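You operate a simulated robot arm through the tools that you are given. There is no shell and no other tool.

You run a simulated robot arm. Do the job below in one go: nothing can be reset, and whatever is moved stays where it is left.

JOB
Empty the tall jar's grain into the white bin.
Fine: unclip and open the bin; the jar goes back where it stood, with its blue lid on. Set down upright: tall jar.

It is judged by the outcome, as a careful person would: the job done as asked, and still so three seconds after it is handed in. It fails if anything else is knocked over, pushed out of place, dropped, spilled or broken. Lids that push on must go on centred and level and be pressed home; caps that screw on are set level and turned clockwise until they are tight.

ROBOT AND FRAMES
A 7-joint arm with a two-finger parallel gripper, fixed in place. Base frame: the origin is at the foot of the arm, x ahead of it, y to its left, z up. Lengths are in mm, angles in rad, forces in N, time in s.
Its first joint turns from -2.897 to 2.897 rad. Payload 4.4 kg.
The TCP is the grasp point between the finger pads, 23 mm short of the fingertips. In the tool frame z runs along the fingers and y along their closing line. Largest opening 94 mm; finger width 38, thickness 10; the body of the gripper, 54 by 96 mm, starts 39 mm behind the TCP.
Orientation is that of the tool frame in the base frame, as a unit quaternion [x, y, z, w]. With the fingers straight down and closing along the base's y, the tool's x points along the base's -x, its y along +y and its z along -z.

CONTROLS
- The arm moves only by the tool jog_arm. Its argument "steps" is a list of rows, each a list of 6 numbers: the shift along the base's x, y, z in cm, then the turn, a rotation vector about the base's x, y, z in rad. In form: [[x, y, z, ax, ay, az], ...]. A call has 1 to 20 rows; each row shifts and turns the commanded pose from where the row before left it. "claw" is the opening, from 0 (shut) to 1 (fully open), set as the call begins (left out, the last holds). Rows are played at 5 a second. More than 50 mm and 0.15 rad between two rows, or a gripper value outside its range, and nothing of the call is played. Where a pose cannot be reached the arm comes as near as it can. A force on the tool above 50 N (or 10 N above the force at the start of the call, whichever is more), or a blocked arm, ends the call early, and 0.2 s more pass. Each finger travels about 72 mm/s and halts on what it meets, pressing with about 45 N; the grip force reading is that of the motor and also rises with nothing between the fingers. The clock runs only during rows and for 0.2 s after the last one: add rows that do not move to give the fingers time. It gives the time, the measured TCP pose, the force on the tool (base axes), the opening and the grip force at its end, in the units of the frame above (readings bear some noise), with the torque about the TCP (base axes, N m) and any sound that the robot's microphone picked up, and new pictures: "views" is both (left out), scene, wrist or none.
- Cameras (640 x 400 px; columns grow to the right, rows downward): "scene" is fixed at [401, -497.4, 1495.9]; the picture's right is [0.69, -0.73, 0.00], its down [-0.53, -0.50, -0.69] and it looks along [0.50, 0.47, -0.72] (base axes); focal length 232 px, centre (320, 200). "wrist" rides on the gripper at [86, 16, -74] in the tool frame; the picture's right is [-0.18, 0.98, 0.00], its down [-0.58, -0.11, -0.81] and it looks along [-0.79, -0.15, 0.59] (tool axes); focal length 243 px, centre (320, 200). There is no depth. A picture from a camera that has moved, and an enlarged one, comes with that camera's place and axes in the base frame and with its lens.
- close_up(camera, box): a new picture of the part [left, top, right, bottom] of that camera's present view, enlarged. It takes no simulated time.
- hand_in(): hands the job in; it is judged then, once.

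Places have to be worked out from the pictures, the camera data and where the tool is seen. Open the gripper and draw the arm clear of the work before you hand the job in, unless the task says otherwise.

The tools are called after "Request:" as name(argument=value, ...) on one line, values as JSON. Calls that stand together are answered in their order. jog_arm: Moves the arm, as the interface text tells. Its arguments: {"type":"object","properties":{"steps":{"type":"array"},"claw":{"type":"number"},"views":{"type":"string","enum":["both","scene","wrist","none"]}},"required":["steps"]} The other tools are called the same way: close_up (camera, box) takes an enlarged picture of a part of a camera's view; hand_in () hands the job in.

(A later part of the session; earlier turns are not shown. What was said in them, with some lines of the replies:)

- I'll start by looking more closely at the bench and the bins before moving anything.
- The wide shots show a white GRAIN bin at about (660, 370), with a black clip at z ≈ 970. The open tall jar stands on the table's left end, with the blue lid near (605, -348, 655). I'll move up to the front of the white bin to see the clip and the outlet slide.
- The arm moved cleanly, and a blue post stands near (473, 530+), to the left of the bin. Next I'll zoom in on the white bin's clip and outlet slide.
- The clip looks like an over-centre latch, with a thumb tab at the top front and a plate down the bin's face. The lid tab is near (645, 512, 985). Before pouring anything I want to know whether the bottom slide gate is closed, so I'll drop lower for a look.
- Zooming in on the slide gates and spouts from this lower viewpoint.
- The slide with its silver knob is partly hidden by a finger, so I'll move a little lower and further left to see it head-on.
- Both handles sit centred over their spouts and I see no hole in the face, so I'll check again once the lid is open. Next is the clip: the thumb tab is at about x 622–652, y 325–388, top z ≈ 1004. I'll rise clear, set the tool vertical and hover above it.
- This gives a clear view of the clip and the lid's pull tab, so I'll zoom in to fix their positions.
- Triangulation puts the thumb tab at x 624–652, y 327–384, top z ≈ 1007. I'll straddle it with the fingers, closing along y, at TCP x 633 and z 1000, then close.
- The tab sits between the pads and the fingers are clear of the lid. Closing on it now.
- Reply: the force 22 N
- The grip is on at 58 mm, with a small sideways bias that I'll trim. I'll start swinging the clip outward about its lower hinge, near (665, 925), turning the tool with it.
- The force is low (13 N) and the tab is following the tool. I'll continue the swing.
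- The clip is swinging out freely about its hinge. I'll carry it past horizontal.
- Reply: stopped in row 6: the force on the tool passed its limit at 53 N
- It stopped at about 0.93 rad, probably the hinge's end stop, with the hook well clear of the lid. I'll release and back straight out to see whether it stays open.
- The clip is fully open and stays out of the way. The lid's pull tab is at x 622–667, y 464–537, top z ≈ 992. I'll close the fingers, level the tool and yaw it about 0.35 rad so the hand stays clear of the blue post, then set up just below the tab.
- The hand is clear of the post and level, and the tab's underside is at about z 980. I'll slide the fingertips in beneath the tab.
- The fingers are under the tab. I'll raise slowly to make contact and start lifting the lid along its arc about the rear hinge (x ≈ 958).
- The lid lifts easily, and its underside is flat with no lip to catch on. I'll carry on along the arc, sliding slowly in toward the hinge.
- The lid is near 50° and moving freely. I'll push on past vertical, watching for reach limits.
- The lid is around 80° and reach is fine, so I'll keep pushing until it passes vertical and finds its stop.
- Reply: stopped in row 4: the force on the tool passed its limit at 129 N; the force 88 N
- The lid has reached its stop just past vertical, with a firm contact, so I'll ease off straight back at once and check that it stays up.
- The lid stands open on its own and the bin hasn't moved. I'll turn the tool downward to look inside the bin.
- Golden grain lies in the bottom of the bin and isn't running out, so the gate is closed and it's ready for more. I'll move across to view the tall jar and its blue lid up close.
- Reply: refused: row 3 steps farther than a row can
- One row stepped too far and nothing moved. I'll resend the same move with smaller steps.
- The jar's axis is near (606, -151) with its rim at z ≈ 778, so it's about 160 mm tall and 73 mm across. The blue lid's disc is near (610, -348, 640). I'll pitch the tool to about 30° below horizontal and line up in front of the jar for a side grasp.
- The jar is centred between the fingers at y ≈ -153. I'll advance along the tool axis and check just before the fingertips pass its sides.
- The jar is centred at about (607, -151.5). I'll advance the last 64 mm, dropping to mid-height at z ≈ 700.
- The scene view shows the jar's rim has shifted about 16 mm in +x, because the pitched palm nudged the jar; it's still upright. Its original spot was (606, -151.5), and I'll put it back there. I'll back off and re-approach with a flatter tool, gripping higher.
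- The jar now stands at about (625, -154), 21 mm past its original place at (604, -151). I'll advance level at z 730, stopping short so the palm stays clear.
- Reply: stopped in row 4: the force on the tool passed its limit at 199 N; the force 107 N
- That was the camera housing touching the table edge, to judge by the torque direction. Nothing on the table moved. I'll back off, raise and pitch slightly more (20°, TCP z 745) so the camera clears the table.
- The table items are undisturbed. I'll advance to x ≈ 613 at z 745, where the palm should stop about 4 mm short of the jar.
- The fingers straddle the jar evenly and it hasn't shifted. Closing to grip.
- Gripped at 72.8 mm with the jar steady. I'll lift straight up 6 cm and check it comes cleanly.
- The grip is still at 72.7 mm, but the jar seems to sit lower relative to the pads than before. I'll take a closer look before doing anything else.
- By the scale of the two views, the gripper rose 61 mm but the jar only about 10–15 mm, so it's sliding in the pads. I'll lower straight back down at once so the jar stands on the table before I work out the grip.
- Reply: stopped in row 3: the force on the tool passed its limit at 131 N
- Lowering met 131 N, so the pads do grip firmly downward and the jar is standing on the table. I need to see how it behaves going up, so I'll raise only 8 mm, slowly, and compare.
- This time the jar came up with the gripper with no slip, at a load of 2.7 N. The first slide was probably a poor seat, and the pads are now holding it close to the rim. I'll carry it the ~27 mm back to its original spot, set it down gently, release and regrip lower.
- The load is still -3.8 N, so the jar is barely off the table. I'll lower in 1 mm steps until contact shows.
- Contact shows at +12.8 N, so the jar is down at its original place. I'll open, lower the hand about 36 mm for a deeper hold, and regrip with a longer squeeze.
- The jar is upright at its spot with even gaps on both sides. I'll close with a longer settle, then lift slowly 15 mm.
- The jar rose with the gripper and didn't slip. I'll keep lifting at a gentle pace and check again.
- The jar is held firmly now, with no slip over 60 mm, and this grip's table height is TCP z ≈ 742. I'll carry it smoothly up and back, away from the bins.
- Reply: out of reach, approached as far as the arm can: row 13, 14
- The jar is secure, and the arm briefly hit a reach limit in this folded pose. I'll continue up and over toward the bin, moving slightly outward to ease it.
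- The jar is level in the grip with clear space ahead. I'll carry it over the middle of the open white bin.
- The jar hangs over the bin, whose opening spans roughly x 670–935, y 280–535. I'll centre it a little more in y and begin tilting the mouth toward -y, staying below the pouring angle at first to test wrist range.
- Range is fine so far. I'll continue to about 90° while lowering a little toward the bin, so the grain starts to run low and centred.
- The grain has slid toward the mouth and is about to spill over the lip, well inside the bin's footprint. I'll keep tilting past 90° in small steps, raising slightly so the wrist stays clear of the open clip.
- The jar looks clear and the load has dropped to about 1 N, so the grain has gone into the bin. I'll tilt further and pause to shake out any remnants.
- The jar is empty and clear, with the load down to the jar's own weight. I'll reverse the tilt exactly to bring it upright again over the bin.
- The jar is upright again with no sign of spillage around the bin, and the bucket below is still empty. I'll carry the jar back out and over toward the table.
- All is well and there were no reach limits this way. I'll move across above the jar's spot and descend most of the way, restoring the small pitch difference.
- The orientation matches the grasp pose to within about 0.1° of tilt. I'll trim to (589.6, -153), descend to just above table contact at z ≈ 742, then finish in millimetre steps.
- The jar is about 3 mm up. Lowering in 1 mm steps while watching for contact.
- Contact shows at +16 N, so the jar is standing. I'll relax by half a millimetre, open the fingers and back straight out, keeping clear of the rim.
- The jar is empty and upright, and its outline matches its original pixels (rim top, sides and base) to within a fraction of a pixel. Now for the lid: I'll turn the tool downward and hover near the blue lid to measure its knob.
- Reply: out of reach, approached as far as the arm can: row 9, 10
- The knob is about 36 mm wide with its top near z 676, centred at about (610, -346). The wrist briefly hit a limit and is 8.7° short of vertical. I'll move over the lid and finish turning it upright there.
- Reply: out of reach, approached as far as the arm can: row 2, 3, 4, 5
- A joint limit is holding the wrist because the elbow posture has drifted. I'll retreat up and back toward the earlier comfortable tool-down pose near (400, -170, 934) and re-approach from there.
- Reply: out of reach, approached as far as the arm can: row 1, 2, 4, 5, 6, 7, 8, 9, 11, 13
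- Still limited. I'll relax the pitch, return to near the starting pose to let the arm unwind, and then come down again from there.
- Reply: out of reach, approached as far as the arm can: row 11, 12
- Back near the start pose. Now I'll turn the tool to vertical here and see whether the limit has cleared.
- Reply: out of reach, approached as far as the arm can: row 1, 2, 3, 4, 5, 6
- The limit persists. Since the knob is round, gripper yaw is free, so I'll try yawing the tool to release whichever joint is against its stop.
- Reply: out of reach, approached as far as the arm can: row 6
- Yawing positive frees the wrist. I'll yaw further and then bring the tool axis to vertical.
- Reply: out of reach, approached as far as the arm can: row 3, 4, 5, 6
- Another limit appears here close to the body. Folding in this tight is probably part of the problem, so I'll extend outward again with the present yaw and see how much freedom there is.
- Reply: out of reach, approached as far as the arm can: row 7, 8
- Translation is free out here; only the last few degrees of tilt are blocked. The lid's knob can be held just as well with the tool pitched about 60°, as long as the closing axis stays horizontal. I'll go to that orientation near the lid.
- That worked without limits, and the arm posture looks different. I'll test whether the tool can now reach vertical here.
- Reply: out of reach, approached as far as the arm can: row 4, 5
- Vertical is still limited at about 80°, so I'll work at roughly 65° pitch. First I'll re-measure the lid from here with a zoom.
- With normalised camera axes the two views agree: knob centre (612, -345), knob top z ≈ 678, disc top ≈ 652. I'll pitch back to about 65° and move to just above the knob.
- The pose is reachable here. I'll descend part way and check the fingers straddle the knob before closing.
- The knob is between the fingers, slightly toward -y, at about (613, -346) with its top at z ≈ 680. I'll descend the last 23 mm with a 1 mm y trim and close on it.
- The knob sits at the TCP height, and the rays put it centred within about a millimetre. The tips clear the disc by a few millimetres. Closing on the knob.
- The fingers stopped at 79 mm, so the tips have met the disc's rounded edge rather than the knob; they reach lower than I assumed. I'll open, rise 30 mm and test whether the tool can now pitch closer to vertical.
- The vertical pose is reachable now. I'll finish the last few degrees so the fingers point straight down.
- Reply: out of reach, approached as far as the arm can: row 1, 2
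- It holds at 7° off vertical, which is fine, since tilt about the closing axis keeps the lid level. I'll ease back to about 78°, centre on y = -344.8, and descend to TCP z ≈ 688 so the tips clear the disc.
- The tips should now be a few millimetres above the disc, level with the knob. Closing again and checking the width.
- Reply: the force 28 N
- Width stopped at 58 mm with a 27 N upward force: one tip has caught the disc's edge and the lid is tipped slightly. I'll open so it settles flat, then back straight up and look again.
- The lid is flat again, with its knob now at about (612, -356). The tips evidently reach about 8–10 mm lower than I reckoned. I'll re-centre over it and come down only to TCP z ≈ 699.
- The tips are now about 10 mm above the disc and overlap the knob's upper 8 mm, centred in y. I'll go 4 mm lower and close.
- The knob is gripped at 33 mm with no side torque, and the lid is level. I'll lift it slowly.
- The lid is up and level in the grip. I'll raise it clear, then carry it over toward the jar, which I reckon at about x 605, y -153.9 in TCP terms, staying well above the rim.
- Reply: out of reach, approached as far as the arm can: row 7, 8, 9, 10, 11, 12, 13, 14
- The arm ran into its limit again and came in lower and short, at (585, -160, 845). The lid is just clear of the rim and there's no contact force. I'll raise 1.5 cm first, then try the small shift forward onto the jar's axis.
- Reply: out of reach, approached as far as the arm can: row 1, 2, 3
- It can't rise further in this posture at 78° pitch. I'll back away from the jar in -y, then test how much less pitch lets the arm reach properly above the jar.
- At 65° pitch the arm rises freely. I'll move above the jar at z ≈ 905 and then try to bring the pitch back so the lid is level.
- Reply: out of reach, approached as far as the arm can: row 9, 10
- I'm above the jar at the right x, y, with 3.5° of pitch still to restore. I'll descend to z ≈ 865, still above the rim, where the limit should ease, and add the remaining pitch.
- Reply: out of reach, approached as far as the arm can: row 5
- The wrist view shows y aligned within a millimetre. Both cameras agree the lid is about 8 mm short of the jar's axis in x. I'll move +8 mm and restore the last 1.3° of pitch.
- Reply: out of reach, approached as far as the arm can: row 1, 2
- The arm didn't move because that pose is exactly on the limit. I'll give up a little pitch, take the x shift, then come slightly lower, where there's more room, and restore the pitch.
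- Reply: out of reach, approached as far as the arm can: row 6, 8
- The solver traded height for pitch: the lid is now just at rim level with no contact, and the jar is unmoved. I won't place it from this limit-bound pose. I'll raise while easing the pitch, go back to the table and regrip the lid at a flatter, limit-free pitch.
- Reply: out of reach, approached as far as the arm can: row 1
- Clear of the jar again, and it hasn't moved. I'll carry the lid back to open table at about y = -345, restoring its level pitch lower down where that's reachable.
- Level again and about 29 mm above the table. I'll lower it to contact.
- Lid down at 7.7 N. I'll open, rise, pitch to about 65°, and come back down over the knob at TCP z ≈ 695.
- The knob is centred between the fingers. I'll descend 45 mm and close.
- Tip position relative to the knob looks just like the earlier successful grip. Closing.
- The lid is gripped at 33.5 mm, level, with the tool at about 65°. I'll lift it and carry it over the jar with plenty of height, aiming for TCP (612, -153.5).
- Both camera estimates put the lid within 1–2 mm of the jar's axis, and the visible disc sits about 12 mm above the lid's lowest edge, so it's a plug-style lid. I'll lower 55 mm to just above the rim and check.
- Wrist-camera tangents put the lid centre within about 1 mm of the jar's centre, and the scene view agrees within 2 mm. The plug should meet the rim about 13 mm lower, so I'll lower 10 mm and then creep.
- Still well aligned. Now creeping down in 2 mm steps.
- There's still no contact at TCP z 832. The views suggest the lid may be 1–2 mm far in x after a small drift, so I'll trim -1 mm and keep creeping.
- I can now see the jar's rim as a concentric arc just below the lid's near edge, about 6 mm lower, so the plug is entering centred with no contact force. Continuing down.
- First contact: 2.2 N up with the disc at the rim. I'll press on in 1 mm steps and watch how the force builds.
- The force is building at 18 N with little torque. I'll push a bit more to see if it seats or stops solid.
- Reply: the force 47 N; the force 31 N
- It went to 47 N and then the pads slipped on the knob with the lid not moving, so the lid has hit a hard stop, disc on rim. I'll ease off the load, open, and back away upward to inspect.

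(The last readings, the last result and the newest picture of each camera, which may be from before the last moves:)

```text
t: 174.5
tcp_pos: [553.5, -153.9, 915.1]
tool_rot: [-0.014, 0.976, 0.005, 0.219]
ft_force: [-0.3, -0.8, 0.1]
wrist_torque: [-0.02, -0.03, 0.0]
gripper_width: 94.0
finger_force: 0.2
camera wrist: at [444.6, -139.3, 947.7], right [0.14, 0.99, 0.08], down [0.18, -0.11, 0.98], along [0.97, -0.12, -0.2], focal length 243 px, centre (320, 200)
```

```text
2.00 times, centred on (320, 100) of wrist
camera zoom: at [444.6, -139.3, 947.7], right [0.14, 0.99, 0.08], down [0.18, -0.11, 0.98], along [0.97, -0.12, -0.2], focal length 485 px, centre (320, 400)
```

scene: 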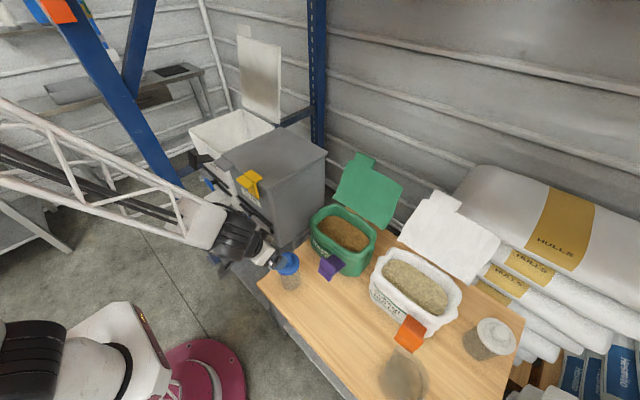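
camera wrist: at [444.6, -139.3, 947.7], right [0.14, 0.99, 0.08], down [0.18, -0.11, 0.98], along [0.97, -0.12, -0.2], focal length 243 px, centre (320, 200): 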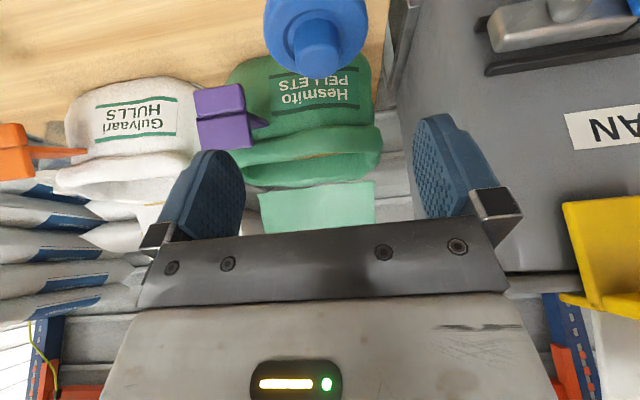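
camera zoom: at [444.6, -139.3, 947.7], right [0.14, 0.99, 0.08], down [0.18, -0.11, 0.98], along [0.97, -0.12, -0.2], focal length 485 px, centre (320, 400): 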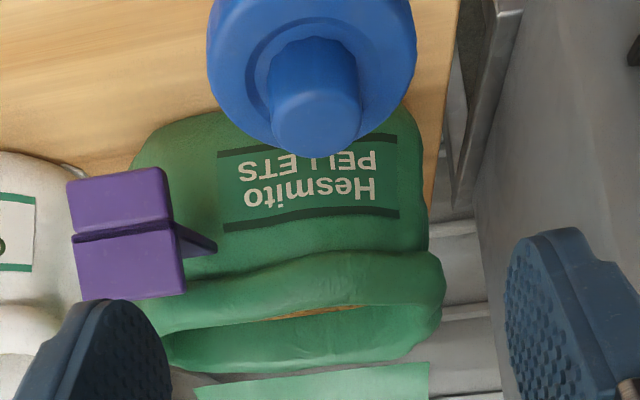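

The lid sits on the jar. I'll move back and lower to view the lid–rim joint side-on and check it's level and fully seated.

Request:
jog_arm(steps=[[-3, 0, 0, 0, 0, 0], [-3, 0, -1, 0, 0, 0], [-2, 0, -3, 0, 0, 0], [0, 0, -4, 0, 0, 0], [0, 0, -4, 0, 0, 0], [0, 0, -2.5, 0, 0, 0], [0, 0, 0, 0, 0, 0]])

Request:
close_up(camera="wrist", box=[240, 40, 400, 200])

Request:
close_up(camera="scene", box=[260, 235, 320, 295])

```text
t: 176.1
tcp_pos: [475.1, -152.2, 770.3]
tool_rot: [-0.014, 0.976, 0.004, 0.218]
ft_force: [-0.2, -0.1, 0.0]
wrist_torque: [-0.06, 0.02, -0.02]
gripper_width: 94.3
finger_force: 0.0
camera wrist: at [365.7, -138.2, 800.9], right [0.14, 0.99, 0.08], down [0.18, -0.11, 0.98], along [0.97, -0.12, -0.2], focal length 243 px, centre (320, 200)
```

scene: 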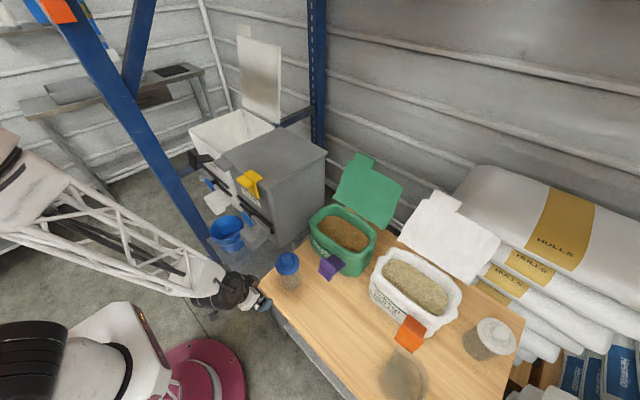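
wrist: 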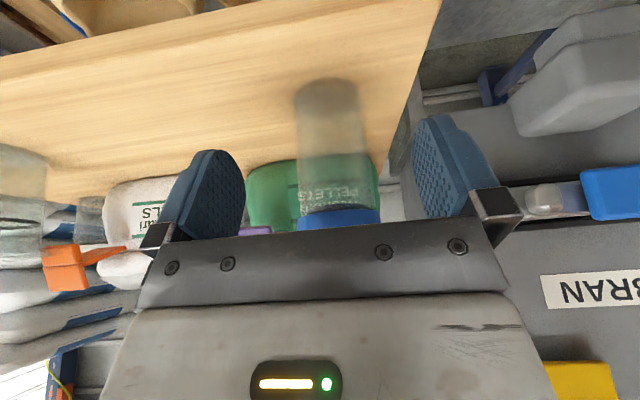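

```text
2.50 times, centred on (320, 120) of wrist
camera zoom: at [365.7, -138.2, 800.9], right [0.14, 0.99, 0.08], down [0.18, -0.11, 0.98], along [0.97, -0.12, -0.2], focal length 606 px, centre (320, 400)
```

zoom: 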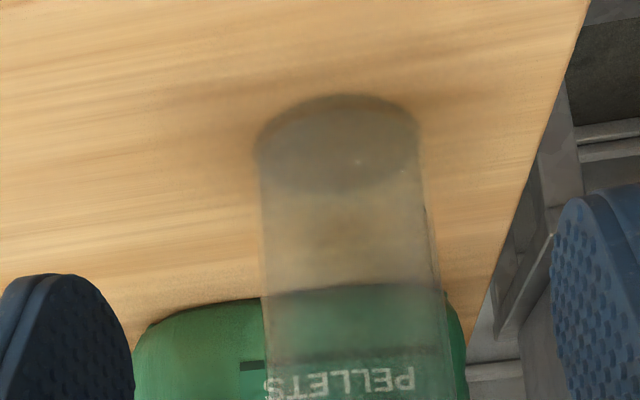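

```text
6.67 times, centred on (290, 265) of scene
camera zoom: at [401.0, -497.4, 1495.9], right [0.69, -0.73, 0.0], down [-0.53, -0.5, -0.69], along [0.5, 0.47, -0.72], focal length 1548 px, centre (520, -233)
```

zoom: 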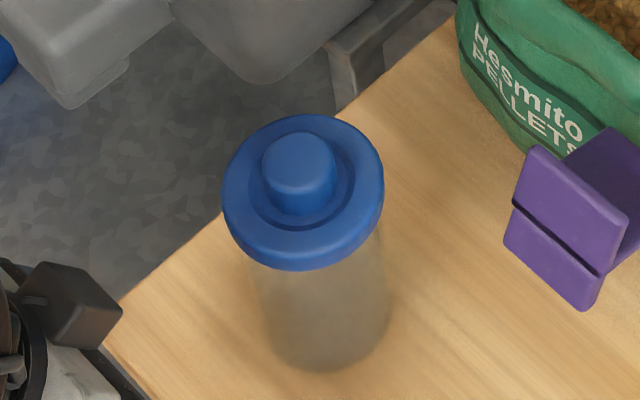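

The lid looks centred and level from above. I'll raise the camera a bit to bring the lid–rim joint into the wrist view.

Request:
jog_arm(steps=[[0, 0, 2, 0, 0, 0], [0, 0, 2.2, 0, 0, 0], [0, 0, 0, 0, 0, 0]], views="wrist")

Request:
close_up(camera="wrist", box=[270, 120, 410, 220])

```text
t: 176.9
tcp_pos: [474.3, -153.5, 814.5]
tool_rot: [-0.013, 0.976, 0.005, 0.219]
ft_force: [-0.7, -0.4, -0.3]
wrist_torque: [0.02, -0.03, 0.03]
gripper_width: 94.0
finger_force: 0.1
camera wrist: at [364.6, -139.7, 845.5], right [0.14, 0.99, 0.08], down [0.18, -0.11, 0.98], along [0.97, -0.12, -0.2], focal length 243 px, centre (320, 200)
```

wrist: 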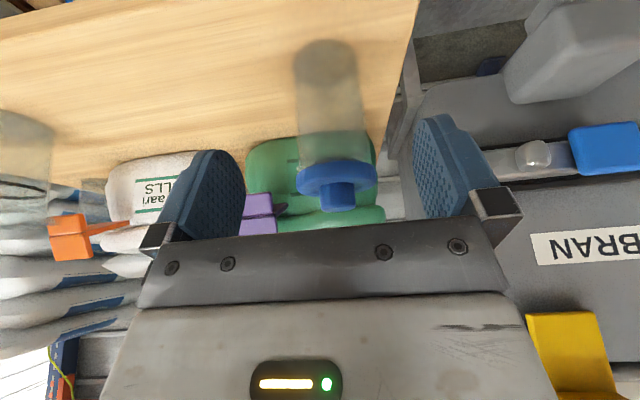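

```text
4.00 times, centred on (340, 170) of wrist
camera zoom: at [364.6, -139.7, 845.5], right [0.14, 0.99, 0.08], down [0.18, -0.11, 0.98], along [0.97, -0.12, -0.2], focal length 970 px, centre (240, 320)
```

zoom: 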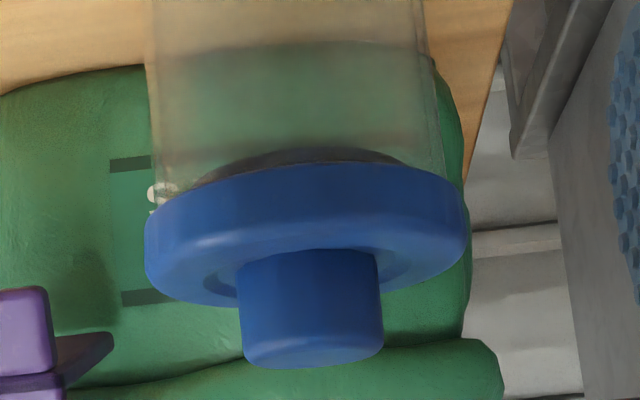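

I can see the dark sealing plug inside the neck beneath the blue disc. I'll zoom further into the joint on both sides.

Request:
close_up(camera="wrist", box=[290, 145, 350, 190])

Request:
close_up(camera="wrist", box=[330, 145, 390, 190])

Request:
close_up(camera="scene", box=[272, 245, 306, 295])

```text
8.89 times, centred on (320, 168) of wrist
camera zoom: at [364.6, -139.7, 845.5], right [0.14, 0.99, 0.08], down [0.18, -0.11, 0.98], along [0.97, -0.12, -0.2], focal length 2157 px, centre (320, 489)
```

zoom: 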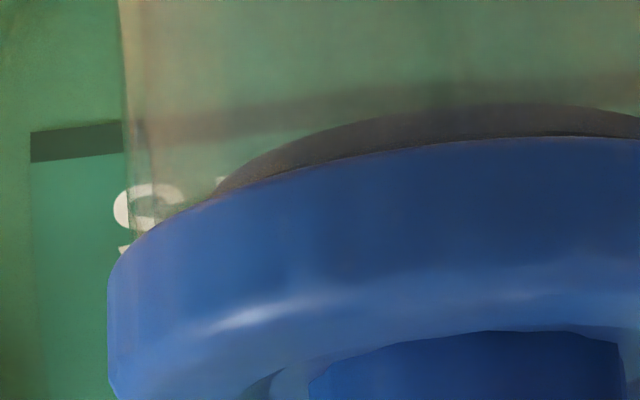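

```text
8.89 times, centred on (360, 168) of wrist
camera zoom: at [364.6, -139.7, 845.5], right [0.14, 0.99, 0.08], down [0.18, -0.11, 0.98], along [0.97, -0.12, -0.2], focal length 2157 px, centre (-36, 489)
```

zoom: 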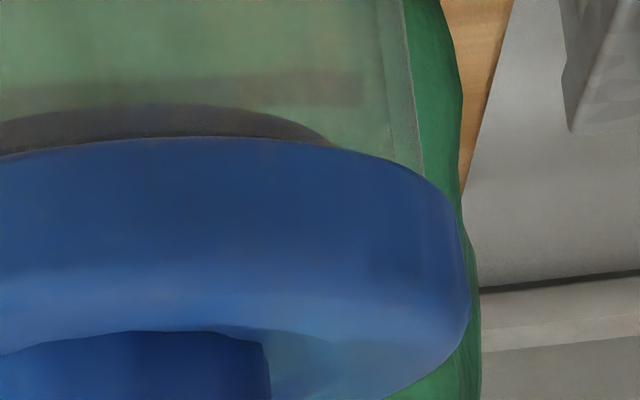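

```text
8.00 times, centred on (289, 270) of scene
camera zoom: at [401.0, -497.4, 1495.9], right [0.69, -0.73, 0.0], down [-0.53, -0.5, -0.69], along [0.5, 0.47, -0.72], focal length 1858 px, centre (568, -360)
```

zoom: 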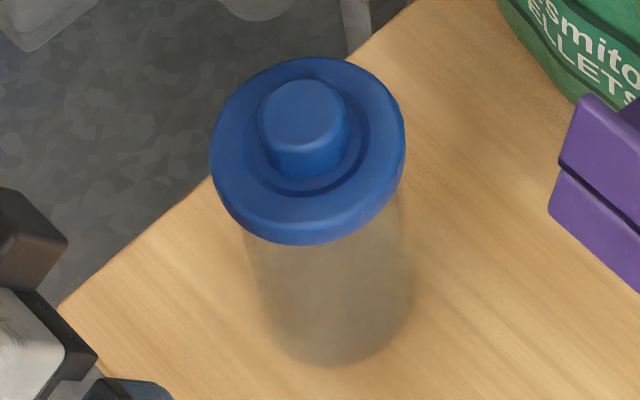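

The disc looks flush on the rim, with the darker plug inside the neck and centred within about 1 mm sideways. To be sure it's home, I'll close the fingers and press straight down on the knob's top.

Request:
jog_arm(steps=[[0, 0, 3, 0, 0, 0], [0, 0, 4, 0, 0, 0], [0, 0, 3, 0, 0, 0], [3, 0, 0, 0, 0, 0], [4, 0, 0, 0, 0, 0], [4, 0, 0, 0, 0, 0], [2.5, 0, 0, 0, 0, 0], [0, 0, 0, 0, 0, 0]], claw=0)

Request:
close_up(camera="wrist", box=[220, 0, 420, 200])

Request:
close_up(camera="scene", box=[260, 225, 320, 295])

```text
t: 178.7
tcp_pos: [609.6, -152.6, 913.3]
tool_rot: [-0.012, 0.976, 0.004, 0.219]
ft_force: [0.3, -0.6, -0.7]
wrist_torque: [0.01, -0.01, -0.03]
gripper_width: 0.0
finger_force: 42.7
camera wrist: at [499.7, -139.3, 944.9], right [0.14, 0.99, 0.08], down [0.18, -0.11, 0.98], along [0.97, -0.12, -0.2], focal length 243 px, centre (320, 200)
```

scene: 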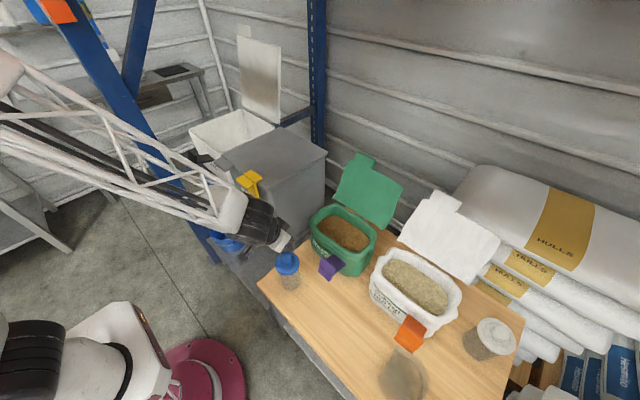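
wrist: 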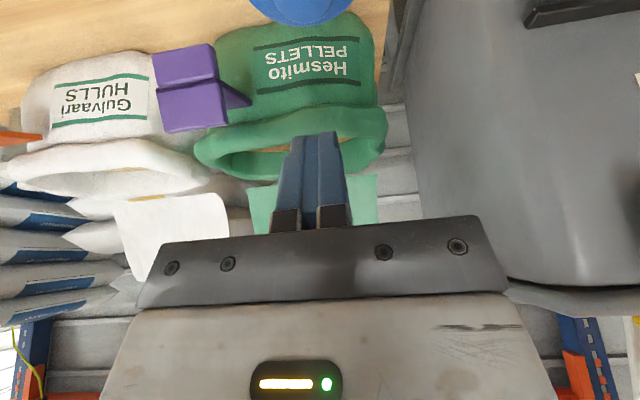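

```text
2.00 times, centred on (320, 100) of wrist
camera zoom: at [499.7, -139.3, 944.9], right [0.14, 0.99, 0.08], down [0.18, -0.11, 0.98], along [0.97, -0.12, -0.2], focal length 485 px, centre (320, 400)
```

zoom: 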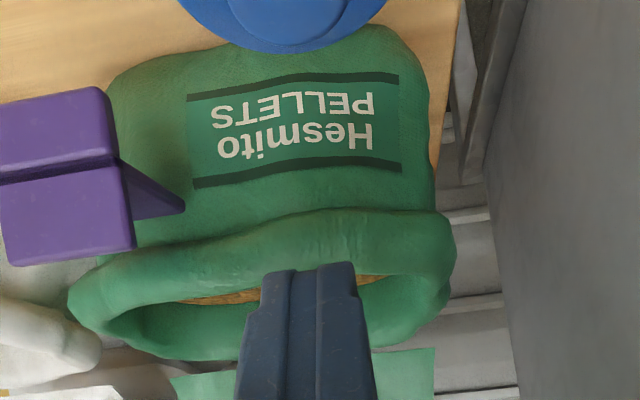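

```text
5.71 times, centred on (290, 260) of scene
camera zoom: at [401.0, -497.4, 1495.9], right [0.69, -0.73, 0.0], down [-0.53, -0.5, -0.69], along [0.5, 0.47, -0.72], focal length 1327 px, centre (491, -143)
```

zoom: 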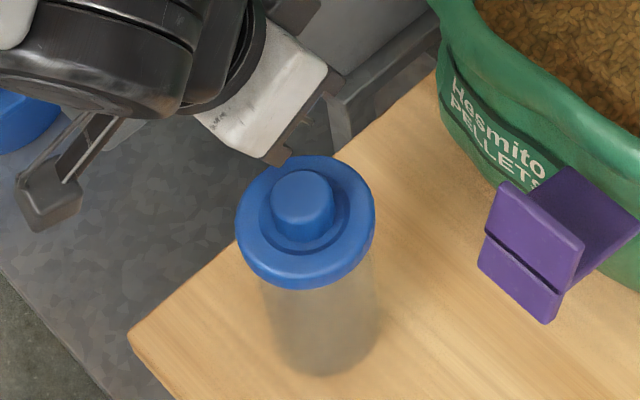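

The closed fingers are above the knob. I'll come down near it, then press in small steps.

Request:
jog_arm(steps=[[0, 0, -1.5, 0, 0, 0], [0, 0, -2, 0, 0, 0], [0, 0, -1.8, 0, 0, 0], [0, 0, -1, 0, 0, 0], [0, 0, 0, 0, 0, 0]], views="wrist")

Request:
close_up(camera="wrist", box=[220, 0, 420, 200])

```text
t: 179.9
tcp_pos: [609.4, -152.5, 850.2]
tool_rot: [-0.013, 0.976, 0.004, 0.219]
ft_force: [-0.1, -0.5, 0.5]
wrist_torque: [0.02, 0.01, 0.02]
gripper_width: 0.0
finger_force: 42.0
camera wrist: at [499.0, -138.2, 881.0], right [0.14, 0.99, 0.08], down [0.18, -0.11, 0.98], along [0.97, -0.12, -0.2], focal length 243 px, centre (320, 200)
```

wrist: 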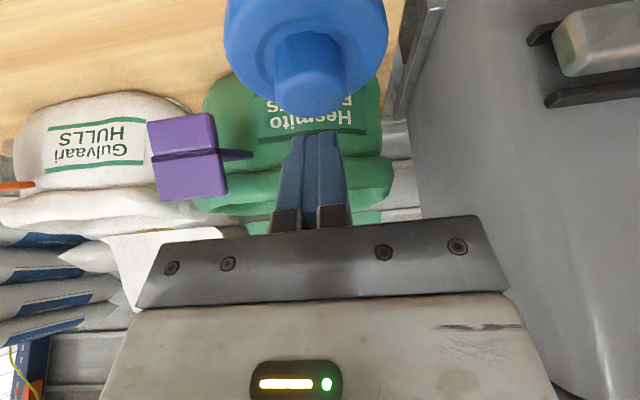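

```text
2.00 times, centred on (320, 100) of wrist
camera zoom: at [499.0, -138.2, 881.0], right [0.14, 0.99, 0.08], down [0.18, -0.11, 0.98], along [0.97, -0.12, -0.2], focal length 485 px, centre (320, 400)
```

zoom: 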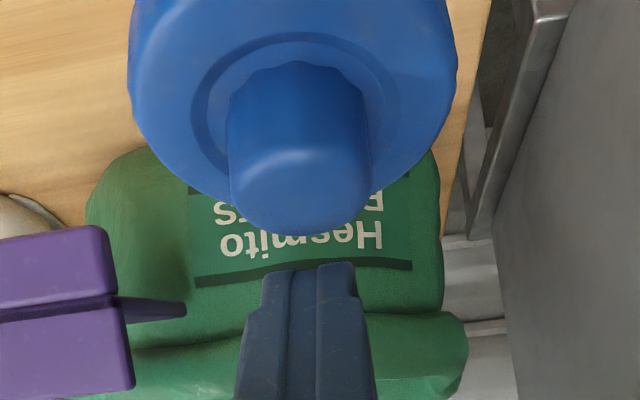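

Request:
jog_arm(steps=[[0, -0.2, -0.4, 0, 0, 0], [0, 0, -0.3, 0, 0, 0], [0, 0, 0, 0, 0, 0]], views="none")

Request:
jog_arm(steps=[[0, 0, -0.2, 0, 0, 0], [0, 0, -0.2, 0, 0, 0], [0, 0, 0, 0, 0, 0]], views="none")

Request:
jog_arm(steps=[[0, 0, -0.2, 0, 0, 0], [0, 0, 0, 0, 0, 0]], views="wrist")

Request:
close_up(camera="wrist", box=[220, 0, 420, 200])

```text
t: 180.7
tcp_pos: [607.5, -153.7, 844.1]
tool_rot: [-0.013, 0.976, 0.004, 0.219]
ft_force: [0.6, -0.2, 0.2]
wrist_torque: [-0.01, 0.01, -0.01]
gripper_width: 0.0
finger_force: 42.5
```

```text
t: 181.5
tcp_pos: [609.1, -154.8, 838.8]
tool_rot: [-0.013, 0.976, 0.004, 0.219]
ft_force: [-0.3, -0.5, 0.2]
wrist_torque: [-0.03, -0.01, 0.0]
gripper_width: 0.1
finger_force: 42.2
```

```text
t: 182.1
tcp_pos: [609.4, -154.9, 836.7]
tool_rot: [-0.013, 0.976, 0.004, 0.219]
ft_force: [0.0, 0.2, -0.2]
wrist_torque: [0.02, -0.02, 0.0]
gripper_width: 0.0
finger_force: 42.6
camera wrist: at [499.4, -140.6, 868.0], right [0.14, 0.99, 0.08], down [0.18, -0.11, 0.98], along [0.97, -0.12, -0.2], focal length 243 px, centre (320, 200)
```

wrist: 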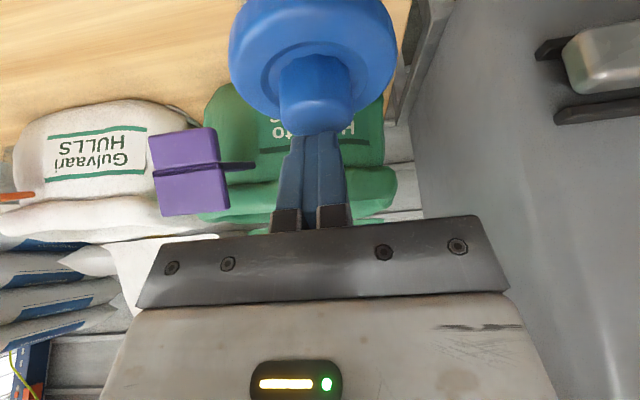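

```text
2.00 times, centred on (320, 100) of wrist
camera zoom: at [499.4, -140.6, 868.0], right [0.14, 0.99, 0.08], down [0.18, -0.11, 0.98], along [0.97, -0.12, -0.2], focal length 485 px, centre (320, 400)
```

zoom: 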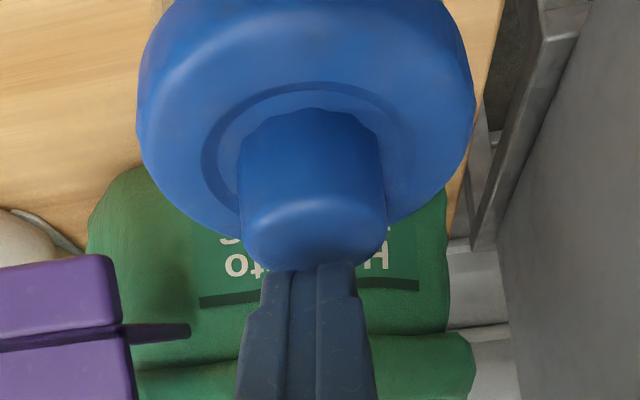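

There's still no contact: the rounded tips are a few millimetres above the knob and a bit toward its far side. I'll shift 6 mm back to be over its centre and keep lowering.

Request:
jog_arm(steps=[[-0.6, 0, 0.2, 0, 0, 0], [0, 0, -0.2, 0, 0, 0], [0, 0, -0.2, 0, 0, 0], [0, 0, 0, 0, 0, 0]], views="none")

Request:
jog_arm(steps=[[0, 0, -0.2, 0, 0, 0], [0, 0, 0, 0, 0, 0]], views="wrist")

Request:
close_up(camera="wrist", box=[220, 0, 420, 200])

```text
t: 183.1
tcp_pos: [603.2, -154.3, 835.8]
tool_rot: [-0.014, 0.975, 0.004, 0.22]
ft_force: [-4.2, -1.9, 21.1]
wrist_torque: [-0.01, 0.27, -0.01]
gripper_width: 0.1
finger_force: 41.6
```

```text
t: 183.5
tcp_pos: [605.5, -155.1, 836.4]
tool_rot: [-0.014, 0.975, 0.003, 0.222]
ft_force: [-5.2, 0.1, 19.2]
wrist_torque: [0.03, 0.29, -0.04]
gripper_width: 0.2
finger_force: 42.2
stopped in row 2: the force on the tool passed its limit at 56 N (the readings are from after the stop); the commanded pose is now the measured one
camera wrist: at [495.1, -141.0, 866.9], right [0.14, 0.99, 0.08], down [0.18, -0.1, 0.98], along [0.97, -0.12, -0.19], focal length 243 px, centre (320, 200)
```

wrist: 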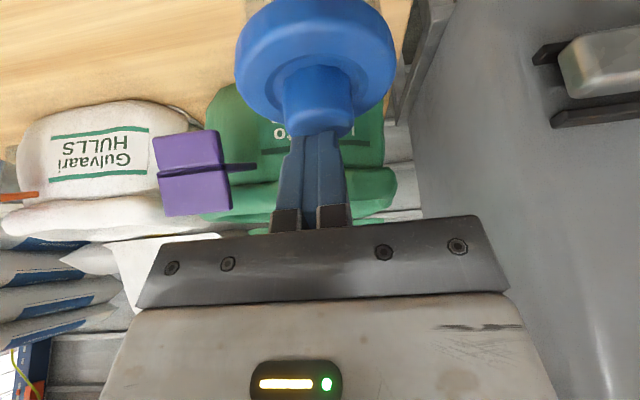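

```text
2.00 times, centred on (320, 100) of wrist
camera zoom: at [495.1, -141.0, 866.9], right [0.14, 0.99, 0.08], down [0.18, -0.1, 0.98], along [0.97, -0.12, -0.19], focal length 485 px, centre (320, 400)
```

zoom: 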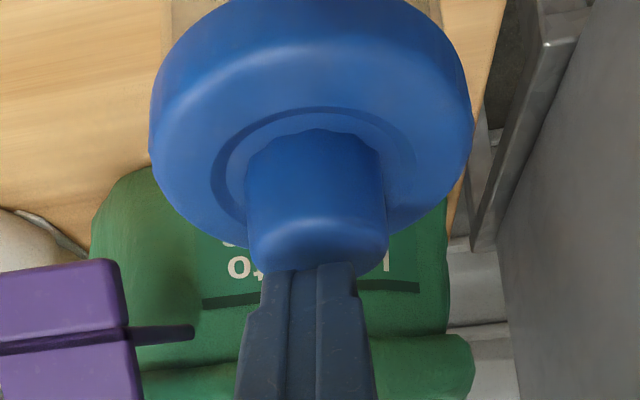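

It took a 56 N push on the knob without moving. I'll lift off straight up and inspect the lid again.

Request:
jog_arm(steps=[[0, 0, 0.5, 0, 0, 0], [0, 0, 2, 0, 0, 0], [-1, 0, 3, 0, 0, 0], [-3, 0, 2, 0, 0, 0], [-4, 0, 0, 0, 0, 0], [-4, 0, -2, 0, 0, 0], [-1, 0, -4, 0, 0, 0], [0, 0, -3.5, 0, 0, 0], [0, 0, 0, 0, 0, 0]])

Request:
close_up(camera="wrist", box=[270, 100, 410, 220])

Request:
close_up(camera="scene", box=[272, 245, 306, 295])

```text
t: 185.5
tcp_pos: [473.6, -155.0, 816.0]
tool_rot: [-0.013, 0.975, 0.003, 0.221]
ft_force: [0.0, 0.4, 0.4]
wrist_torque: [0.01, -0.03, 0.02]
gripper_width: 0.0
finger_force: 42.5
camera wrist: at [363.9, -139.7, 846.8], right [0.14, 0.99, 0.08], down [0.18, -0.1, 0.98], along [0.97, -0.12, -0.19], focal length 243 px, centre (320, 200)
```

scene: 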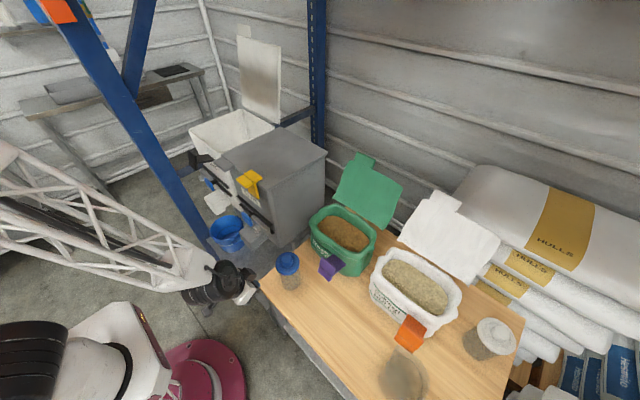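
wrist: 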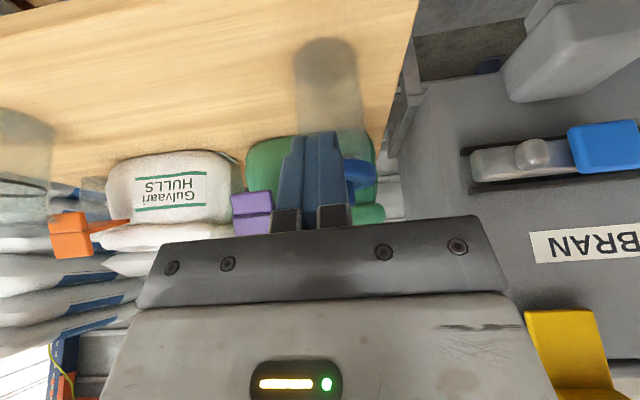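

```text
3.33 times, centred on (340, 160) of wrist
camera zoom: at [363.9, -139.7, 846.8], right [0.14, 0.99, 0.08], down [0.18, -0.1, 0.98], along [0.97, -0.12, -0.19], focal length 809 px, centre (253, 333)
```

zoom: 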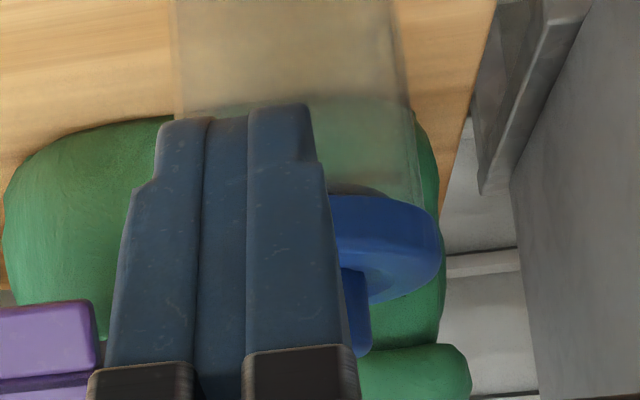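

```text
8.00 times, centred on (289, 270) of scene
camera zoom: at [401.0, -497.4, 1495.9], right [0.69, -0.73, 0.0], down [-0.53, -0.5, -0.69], along [0.5, 0.47, -0.72], focal length 1858 px, centre (568, -360)
```

zoom: 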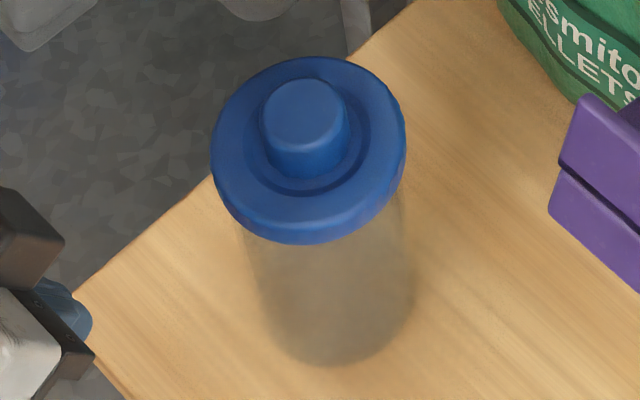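

The lid looks much the same. I'll open the fingers to clear the view and examine whether it's level.

Request:
jog_arm(steps=[[0, 0, 0, 0, 0, 0], [0, 0, 0, 0, 0, 0], [0, 0, 0, 0, 0, 0]], claw=1, views="wrist")

Request:
close_up(camera="wrist", box=[290, 140, 390, 215])

Request:
close_up(camera="wrist", box=[290, 145, 350, 190])

Request:
close_up(camera="wrist", box=[330, 145, 390, 190])

```text
t: 186.3
tcp_pos: [473.5, -152.5, 816.8]
tool_rot: [-0.014, 0.975, 0.004, 0.221]
ft_force: [0.0, 0.3, 0.3]
wrist_torque: [0.04, 0.01, 0.0]
gripper_width: 94.1
finger_force: 0.1
camera wrist: at [364.0, -139.8, 847.0], right [0.14, 0.99, 0.08], down [0.18, -0.1, 0.98], along [0.97, -0.12, -0.19], focal length 243 px, centre (320, 200)
```

wrist: 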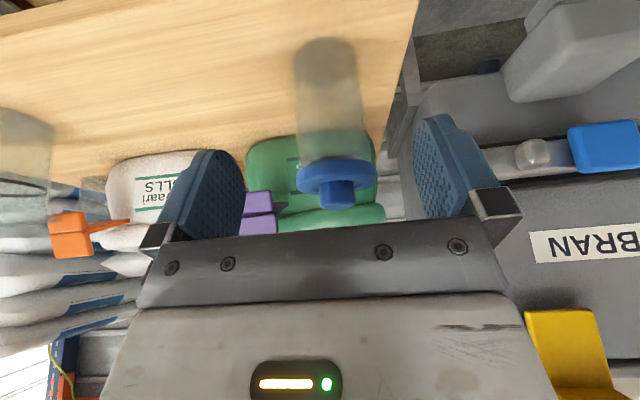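

```text
5.33 times, centred on (340, 178) of wrist
camera zoom: at [364.0, -139.8, 847.0], right [0.14, 0.99, 0.08], down [0.18, -0.1, 0.98], along [0.97, -0.12, -0.19], focal length 1294 px, centre (213, 320)
```

zoom: 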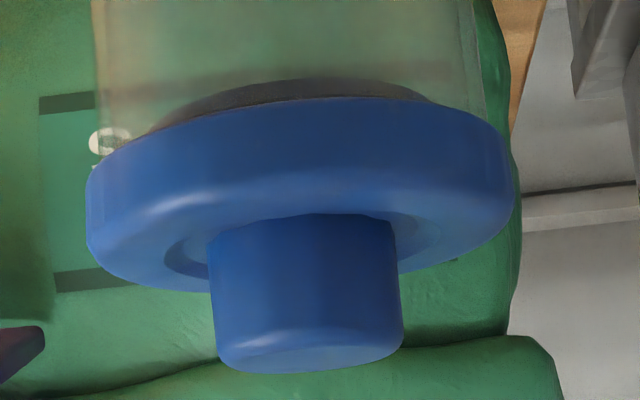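

```text
8.89 times, centred on (320, 168) of wrist
camera zoom: at [364.0, -139.8, 847.0], right [0.14, 0.99, 0.08], down [0.18, -0.1, 0.98], along [0.97, -0.12, -0.19], focal length 2157 px, centre (320, 489)
```

zoom: 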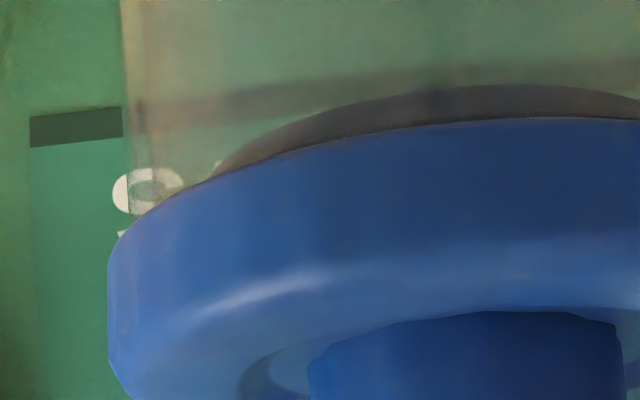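

```text
8.89 times, centred on (360, 168) of wrist
camera zoom: at [364.0, -139.8, 847.0], right [0.14, 0.99, 0.08], down [0.18, -0.1, 0.98], along [0.97, -0.12, -0.19], focal length 2157 px, centre (-36, 489)
```

zoom: 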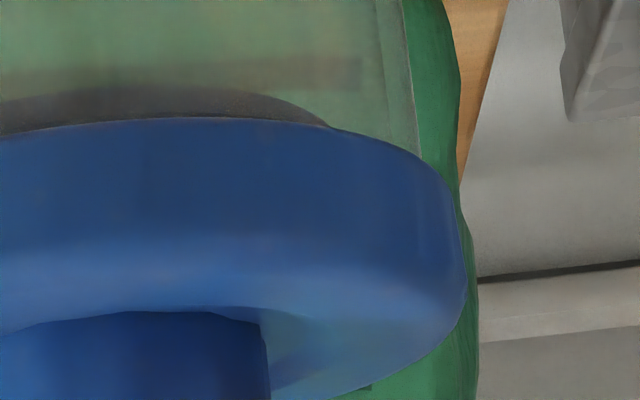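

Comparing the knob and disc slopes with how the lid looked sitting flat on the table, it's level within about a degree. For centring, I'll zoom hard in the scene view to compare the jar's sides against the lid's sides.

Request:
close_up(camera="scene", box=[274, 262, 290, 282])

Request:
close_up(camera="scene", box=[288, 258, 304, 278])

Request:
close_up(camera="scene", box=[276, 276, 306, 296])

```text
16.00 times, centred on (282, 272) of scene
camera zoom: at [401.0, -497.4, 1495.9], right [0.69, -0.73, 0.0], down [-0.53, -0.5, -0.69], along [0.5, 0.47, -0.72], focal length 3716 px, centre (928, -952)
```

zoom: 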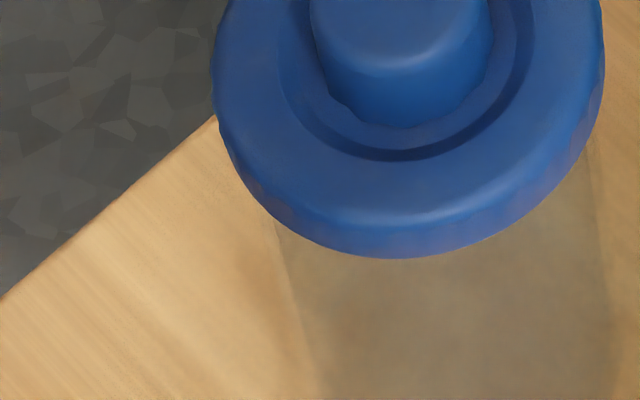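

```text
16.00 times, centred on (296, 268) of scene
camera zoom: at [401.0, -497.4, 1495.9], right [0.69, -0.73, 0.0], down [-0.53, -0.5, -0.69], along [0.5, 0.47, -0.72], focal length 3716 px, centre (704, -888)
```

zoom: 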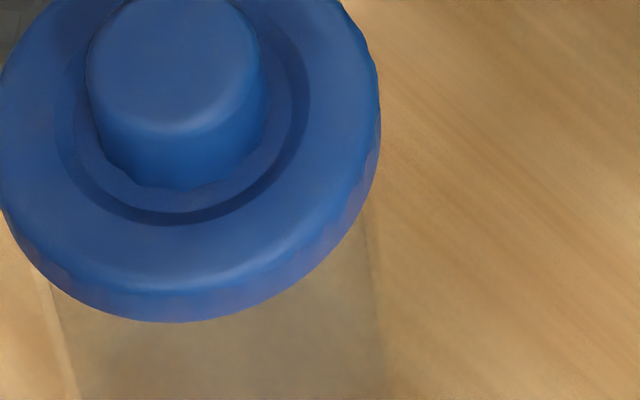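

```text
16.00 times, centred on (291, 286) of scene
camera zoom: at [401.0, -497.4, 1495.9], right [0.69, -0.73, 0.0], down [-0.53, -0.5, -0.69], along [0.5, 0.47, -0.72], focal length 3716 px, centre (784, -1176)
```

zoom: 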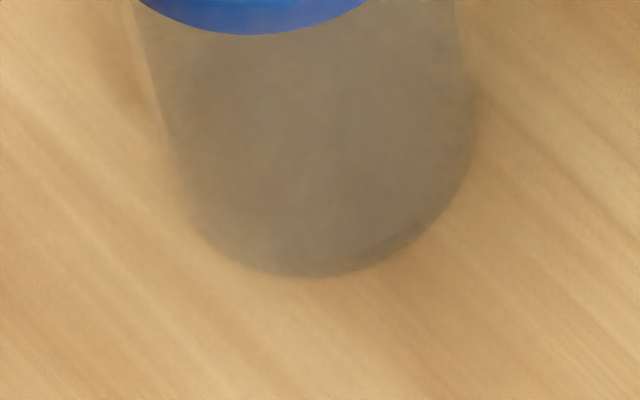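

Jar and lid centres agree within about 2 mm in the scene view, and the jar stands within about 4 mm of its original spot. The gripper is open, so I'll draw the arm back clear and check the whole scene.

Request:
jog_arm(steps=[[-2, 0, 2, 0, 0, 0], [-2, 0, 3, 0, 0, 0], [-1.5, 1, 3, 0, 0, 0], [-1, 2, 3, 0, 0, 0], [-1, 2.5, 3, 0, 0, 0], [-1, 2.5, 3, 0, 0, 0], [-1, 2.5, 3, 0, 0, 0], [0, 2, 2, 0, 0, 0], [0, 0, 0, 0, 0, 0]])

Request:
close_up(camera="scene", box=[170, 60, 340, 300])

Request:
close_up(camera="scene", box=[240, 200, 540, 400])

```text
t: 188.3
tcp_pos: [381.4, -51.2, 1027.3]
tool_rot: [-0.015, 0.974, 0.014, 0.225]
ft_force: [-0.6, 0.5, 1.3]
wrist_torque: [0.03, 0.05, -0.02]
gripper_width: 93.9
finger_force: 0.1
out of reach, approached as far as the arm can: row 7, 8
camera wrist: at [271.0, -38.1, 1057.7], right [0.13, 0.99, 0.1], down [0.17, -0.12, 0.98], along [0.98, -0.11, -0.19], focal length 243 px, centre (320, 200)
```

scene: 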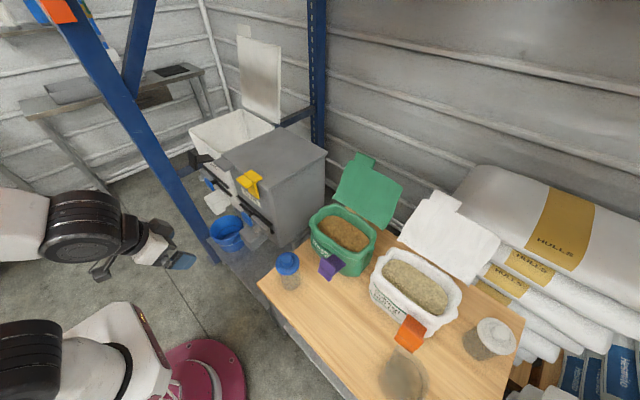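
wrist: 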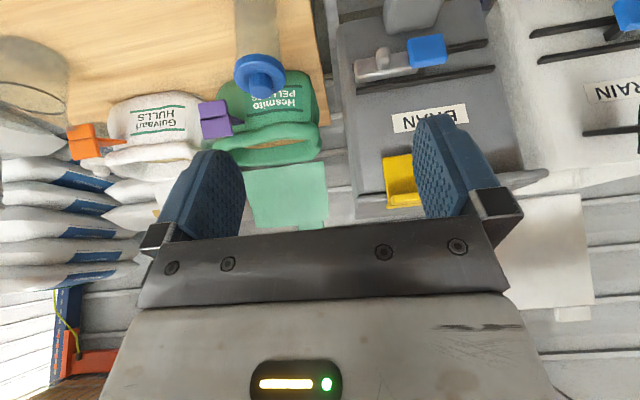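

```text
1.67 times, centred on (255, 180) of scene
camera zoom: at [401.0, -497.4, 1495.9], right [0.69, -0.73, 0.0], down [-0.53, -0.5, -0.69], along [0.5, 0.47, -0.72], focal length 387 px, centre (428, 233)
```

zoom: 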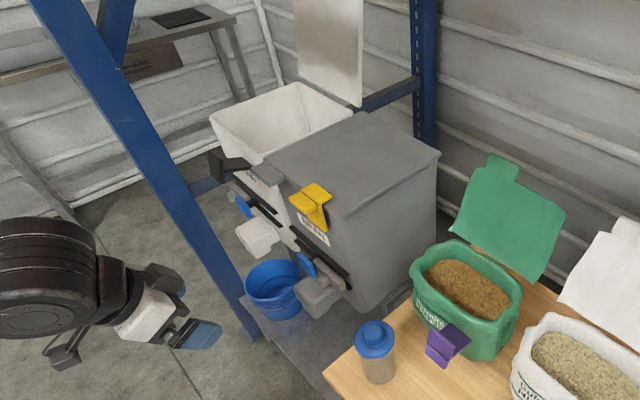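

```text
2.00 times, centred on (390, 300) of scene
camera zoom: at [401.0, -497.4, 1495.9], right [0.69, -0.73, 0.0], down [-0.53, -0.5, -0.69], along [0.5, 0.47, -0.72], focal length 464 px, centre (180, 0)
```

zoom: 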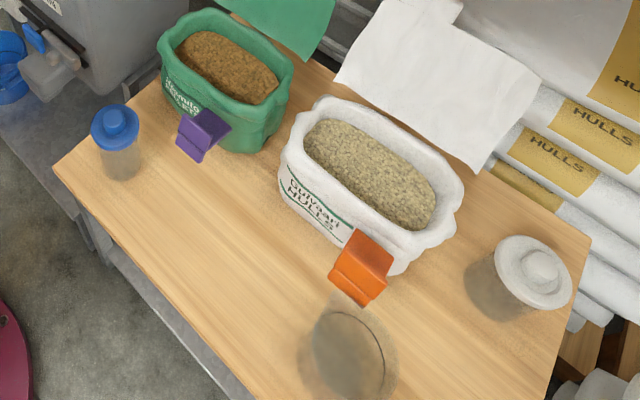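

Everything on the table and around the bins is in place, with no spilled grain in sight. One last look at the lidded jar from here.

Request:
close_up(camera="wrist", box=[210, 0, 310, 110])

Request:
close_up(camera="scene", box=[265, 240, 315, 300])

Request:
close_up(camera="scene", box=[180, 160, 290, 260])

```text
3.64 times, centred on (260, 55) of wrist
camera zoom: at [271.0, -38.1, 1057.7], right [0.13, 0.99, 0.1], down [0.17, -0.12, 0.98], along [0.98, -0.11, -0.19], focal length 882 px, centre (538, 727)
```

zoom: 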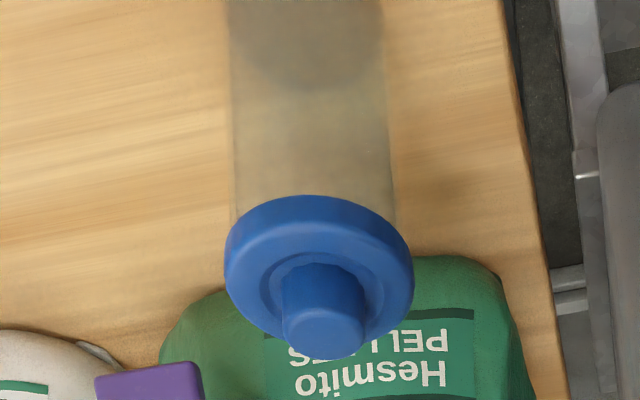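

```text
6.67 times, centred on (290, 270) of scene
camera zoom: at [401.0, -497.4, 1495.9], right [0.69, -0.73, 0.0], down [-0.53, -0.5, -0.69], along [0.5, 0.47, -0.72], focal length 1548 px, centre (520, -267)
```

zoom: 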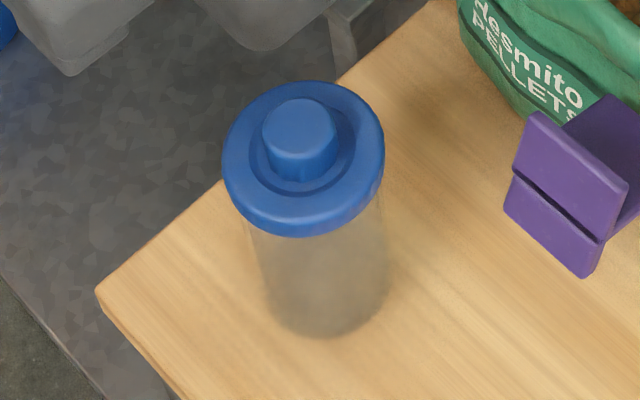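

```text
4.00 times, centred on (235, 210) of scene
camera zoom: at [401.0, -497.4, 1495.9], right [0.69, -0.73, 0.0], down [-0.53, -0.5, -0.69], along [0.5, 0.47, -0.72], focal length 929 px, centre (660, 160)
```

zoom: 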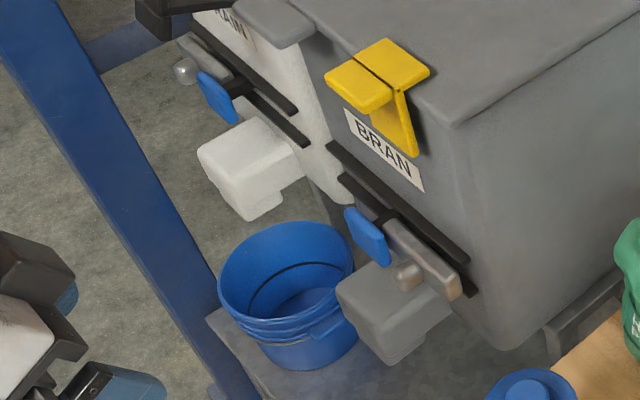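

The grain is in the white bin. The tall jar is back where it stood, empty and upright, with its blue lid on level and pressed to its stop. The arm is clear with the gripper open, so I'm handing in.

Request:
hand_in()

```text
The job is handed in.
```

I emptied the tall jar's grain into the white GRAIN bin and handed the job in. The jar is back upright with its blue lid on.

- **Grain:** the jar looked clear after pouring. I saw no grain around the bin or on the table, and the bucket under the bin's outlet is still empty.
- **Jar:** it stands within about 4 mm of where it started. I nudged it while first reaching for it, then lifted it and put it back, and it shifted slightly again as the lid went on.
- **Lid:** it is centred to within about 2 mm and level to about a degree, judged from the cameras. A 56 N push on the knob didn't move it, so I take it as fully seated.
- **Contacts along the way:** the camera housing bumped the table edge once. The lid also tipped briefly on the table while I was picking it up. Nothing else moved or was knocked over.
- **White bin:** I left it unclipped with its lid open.
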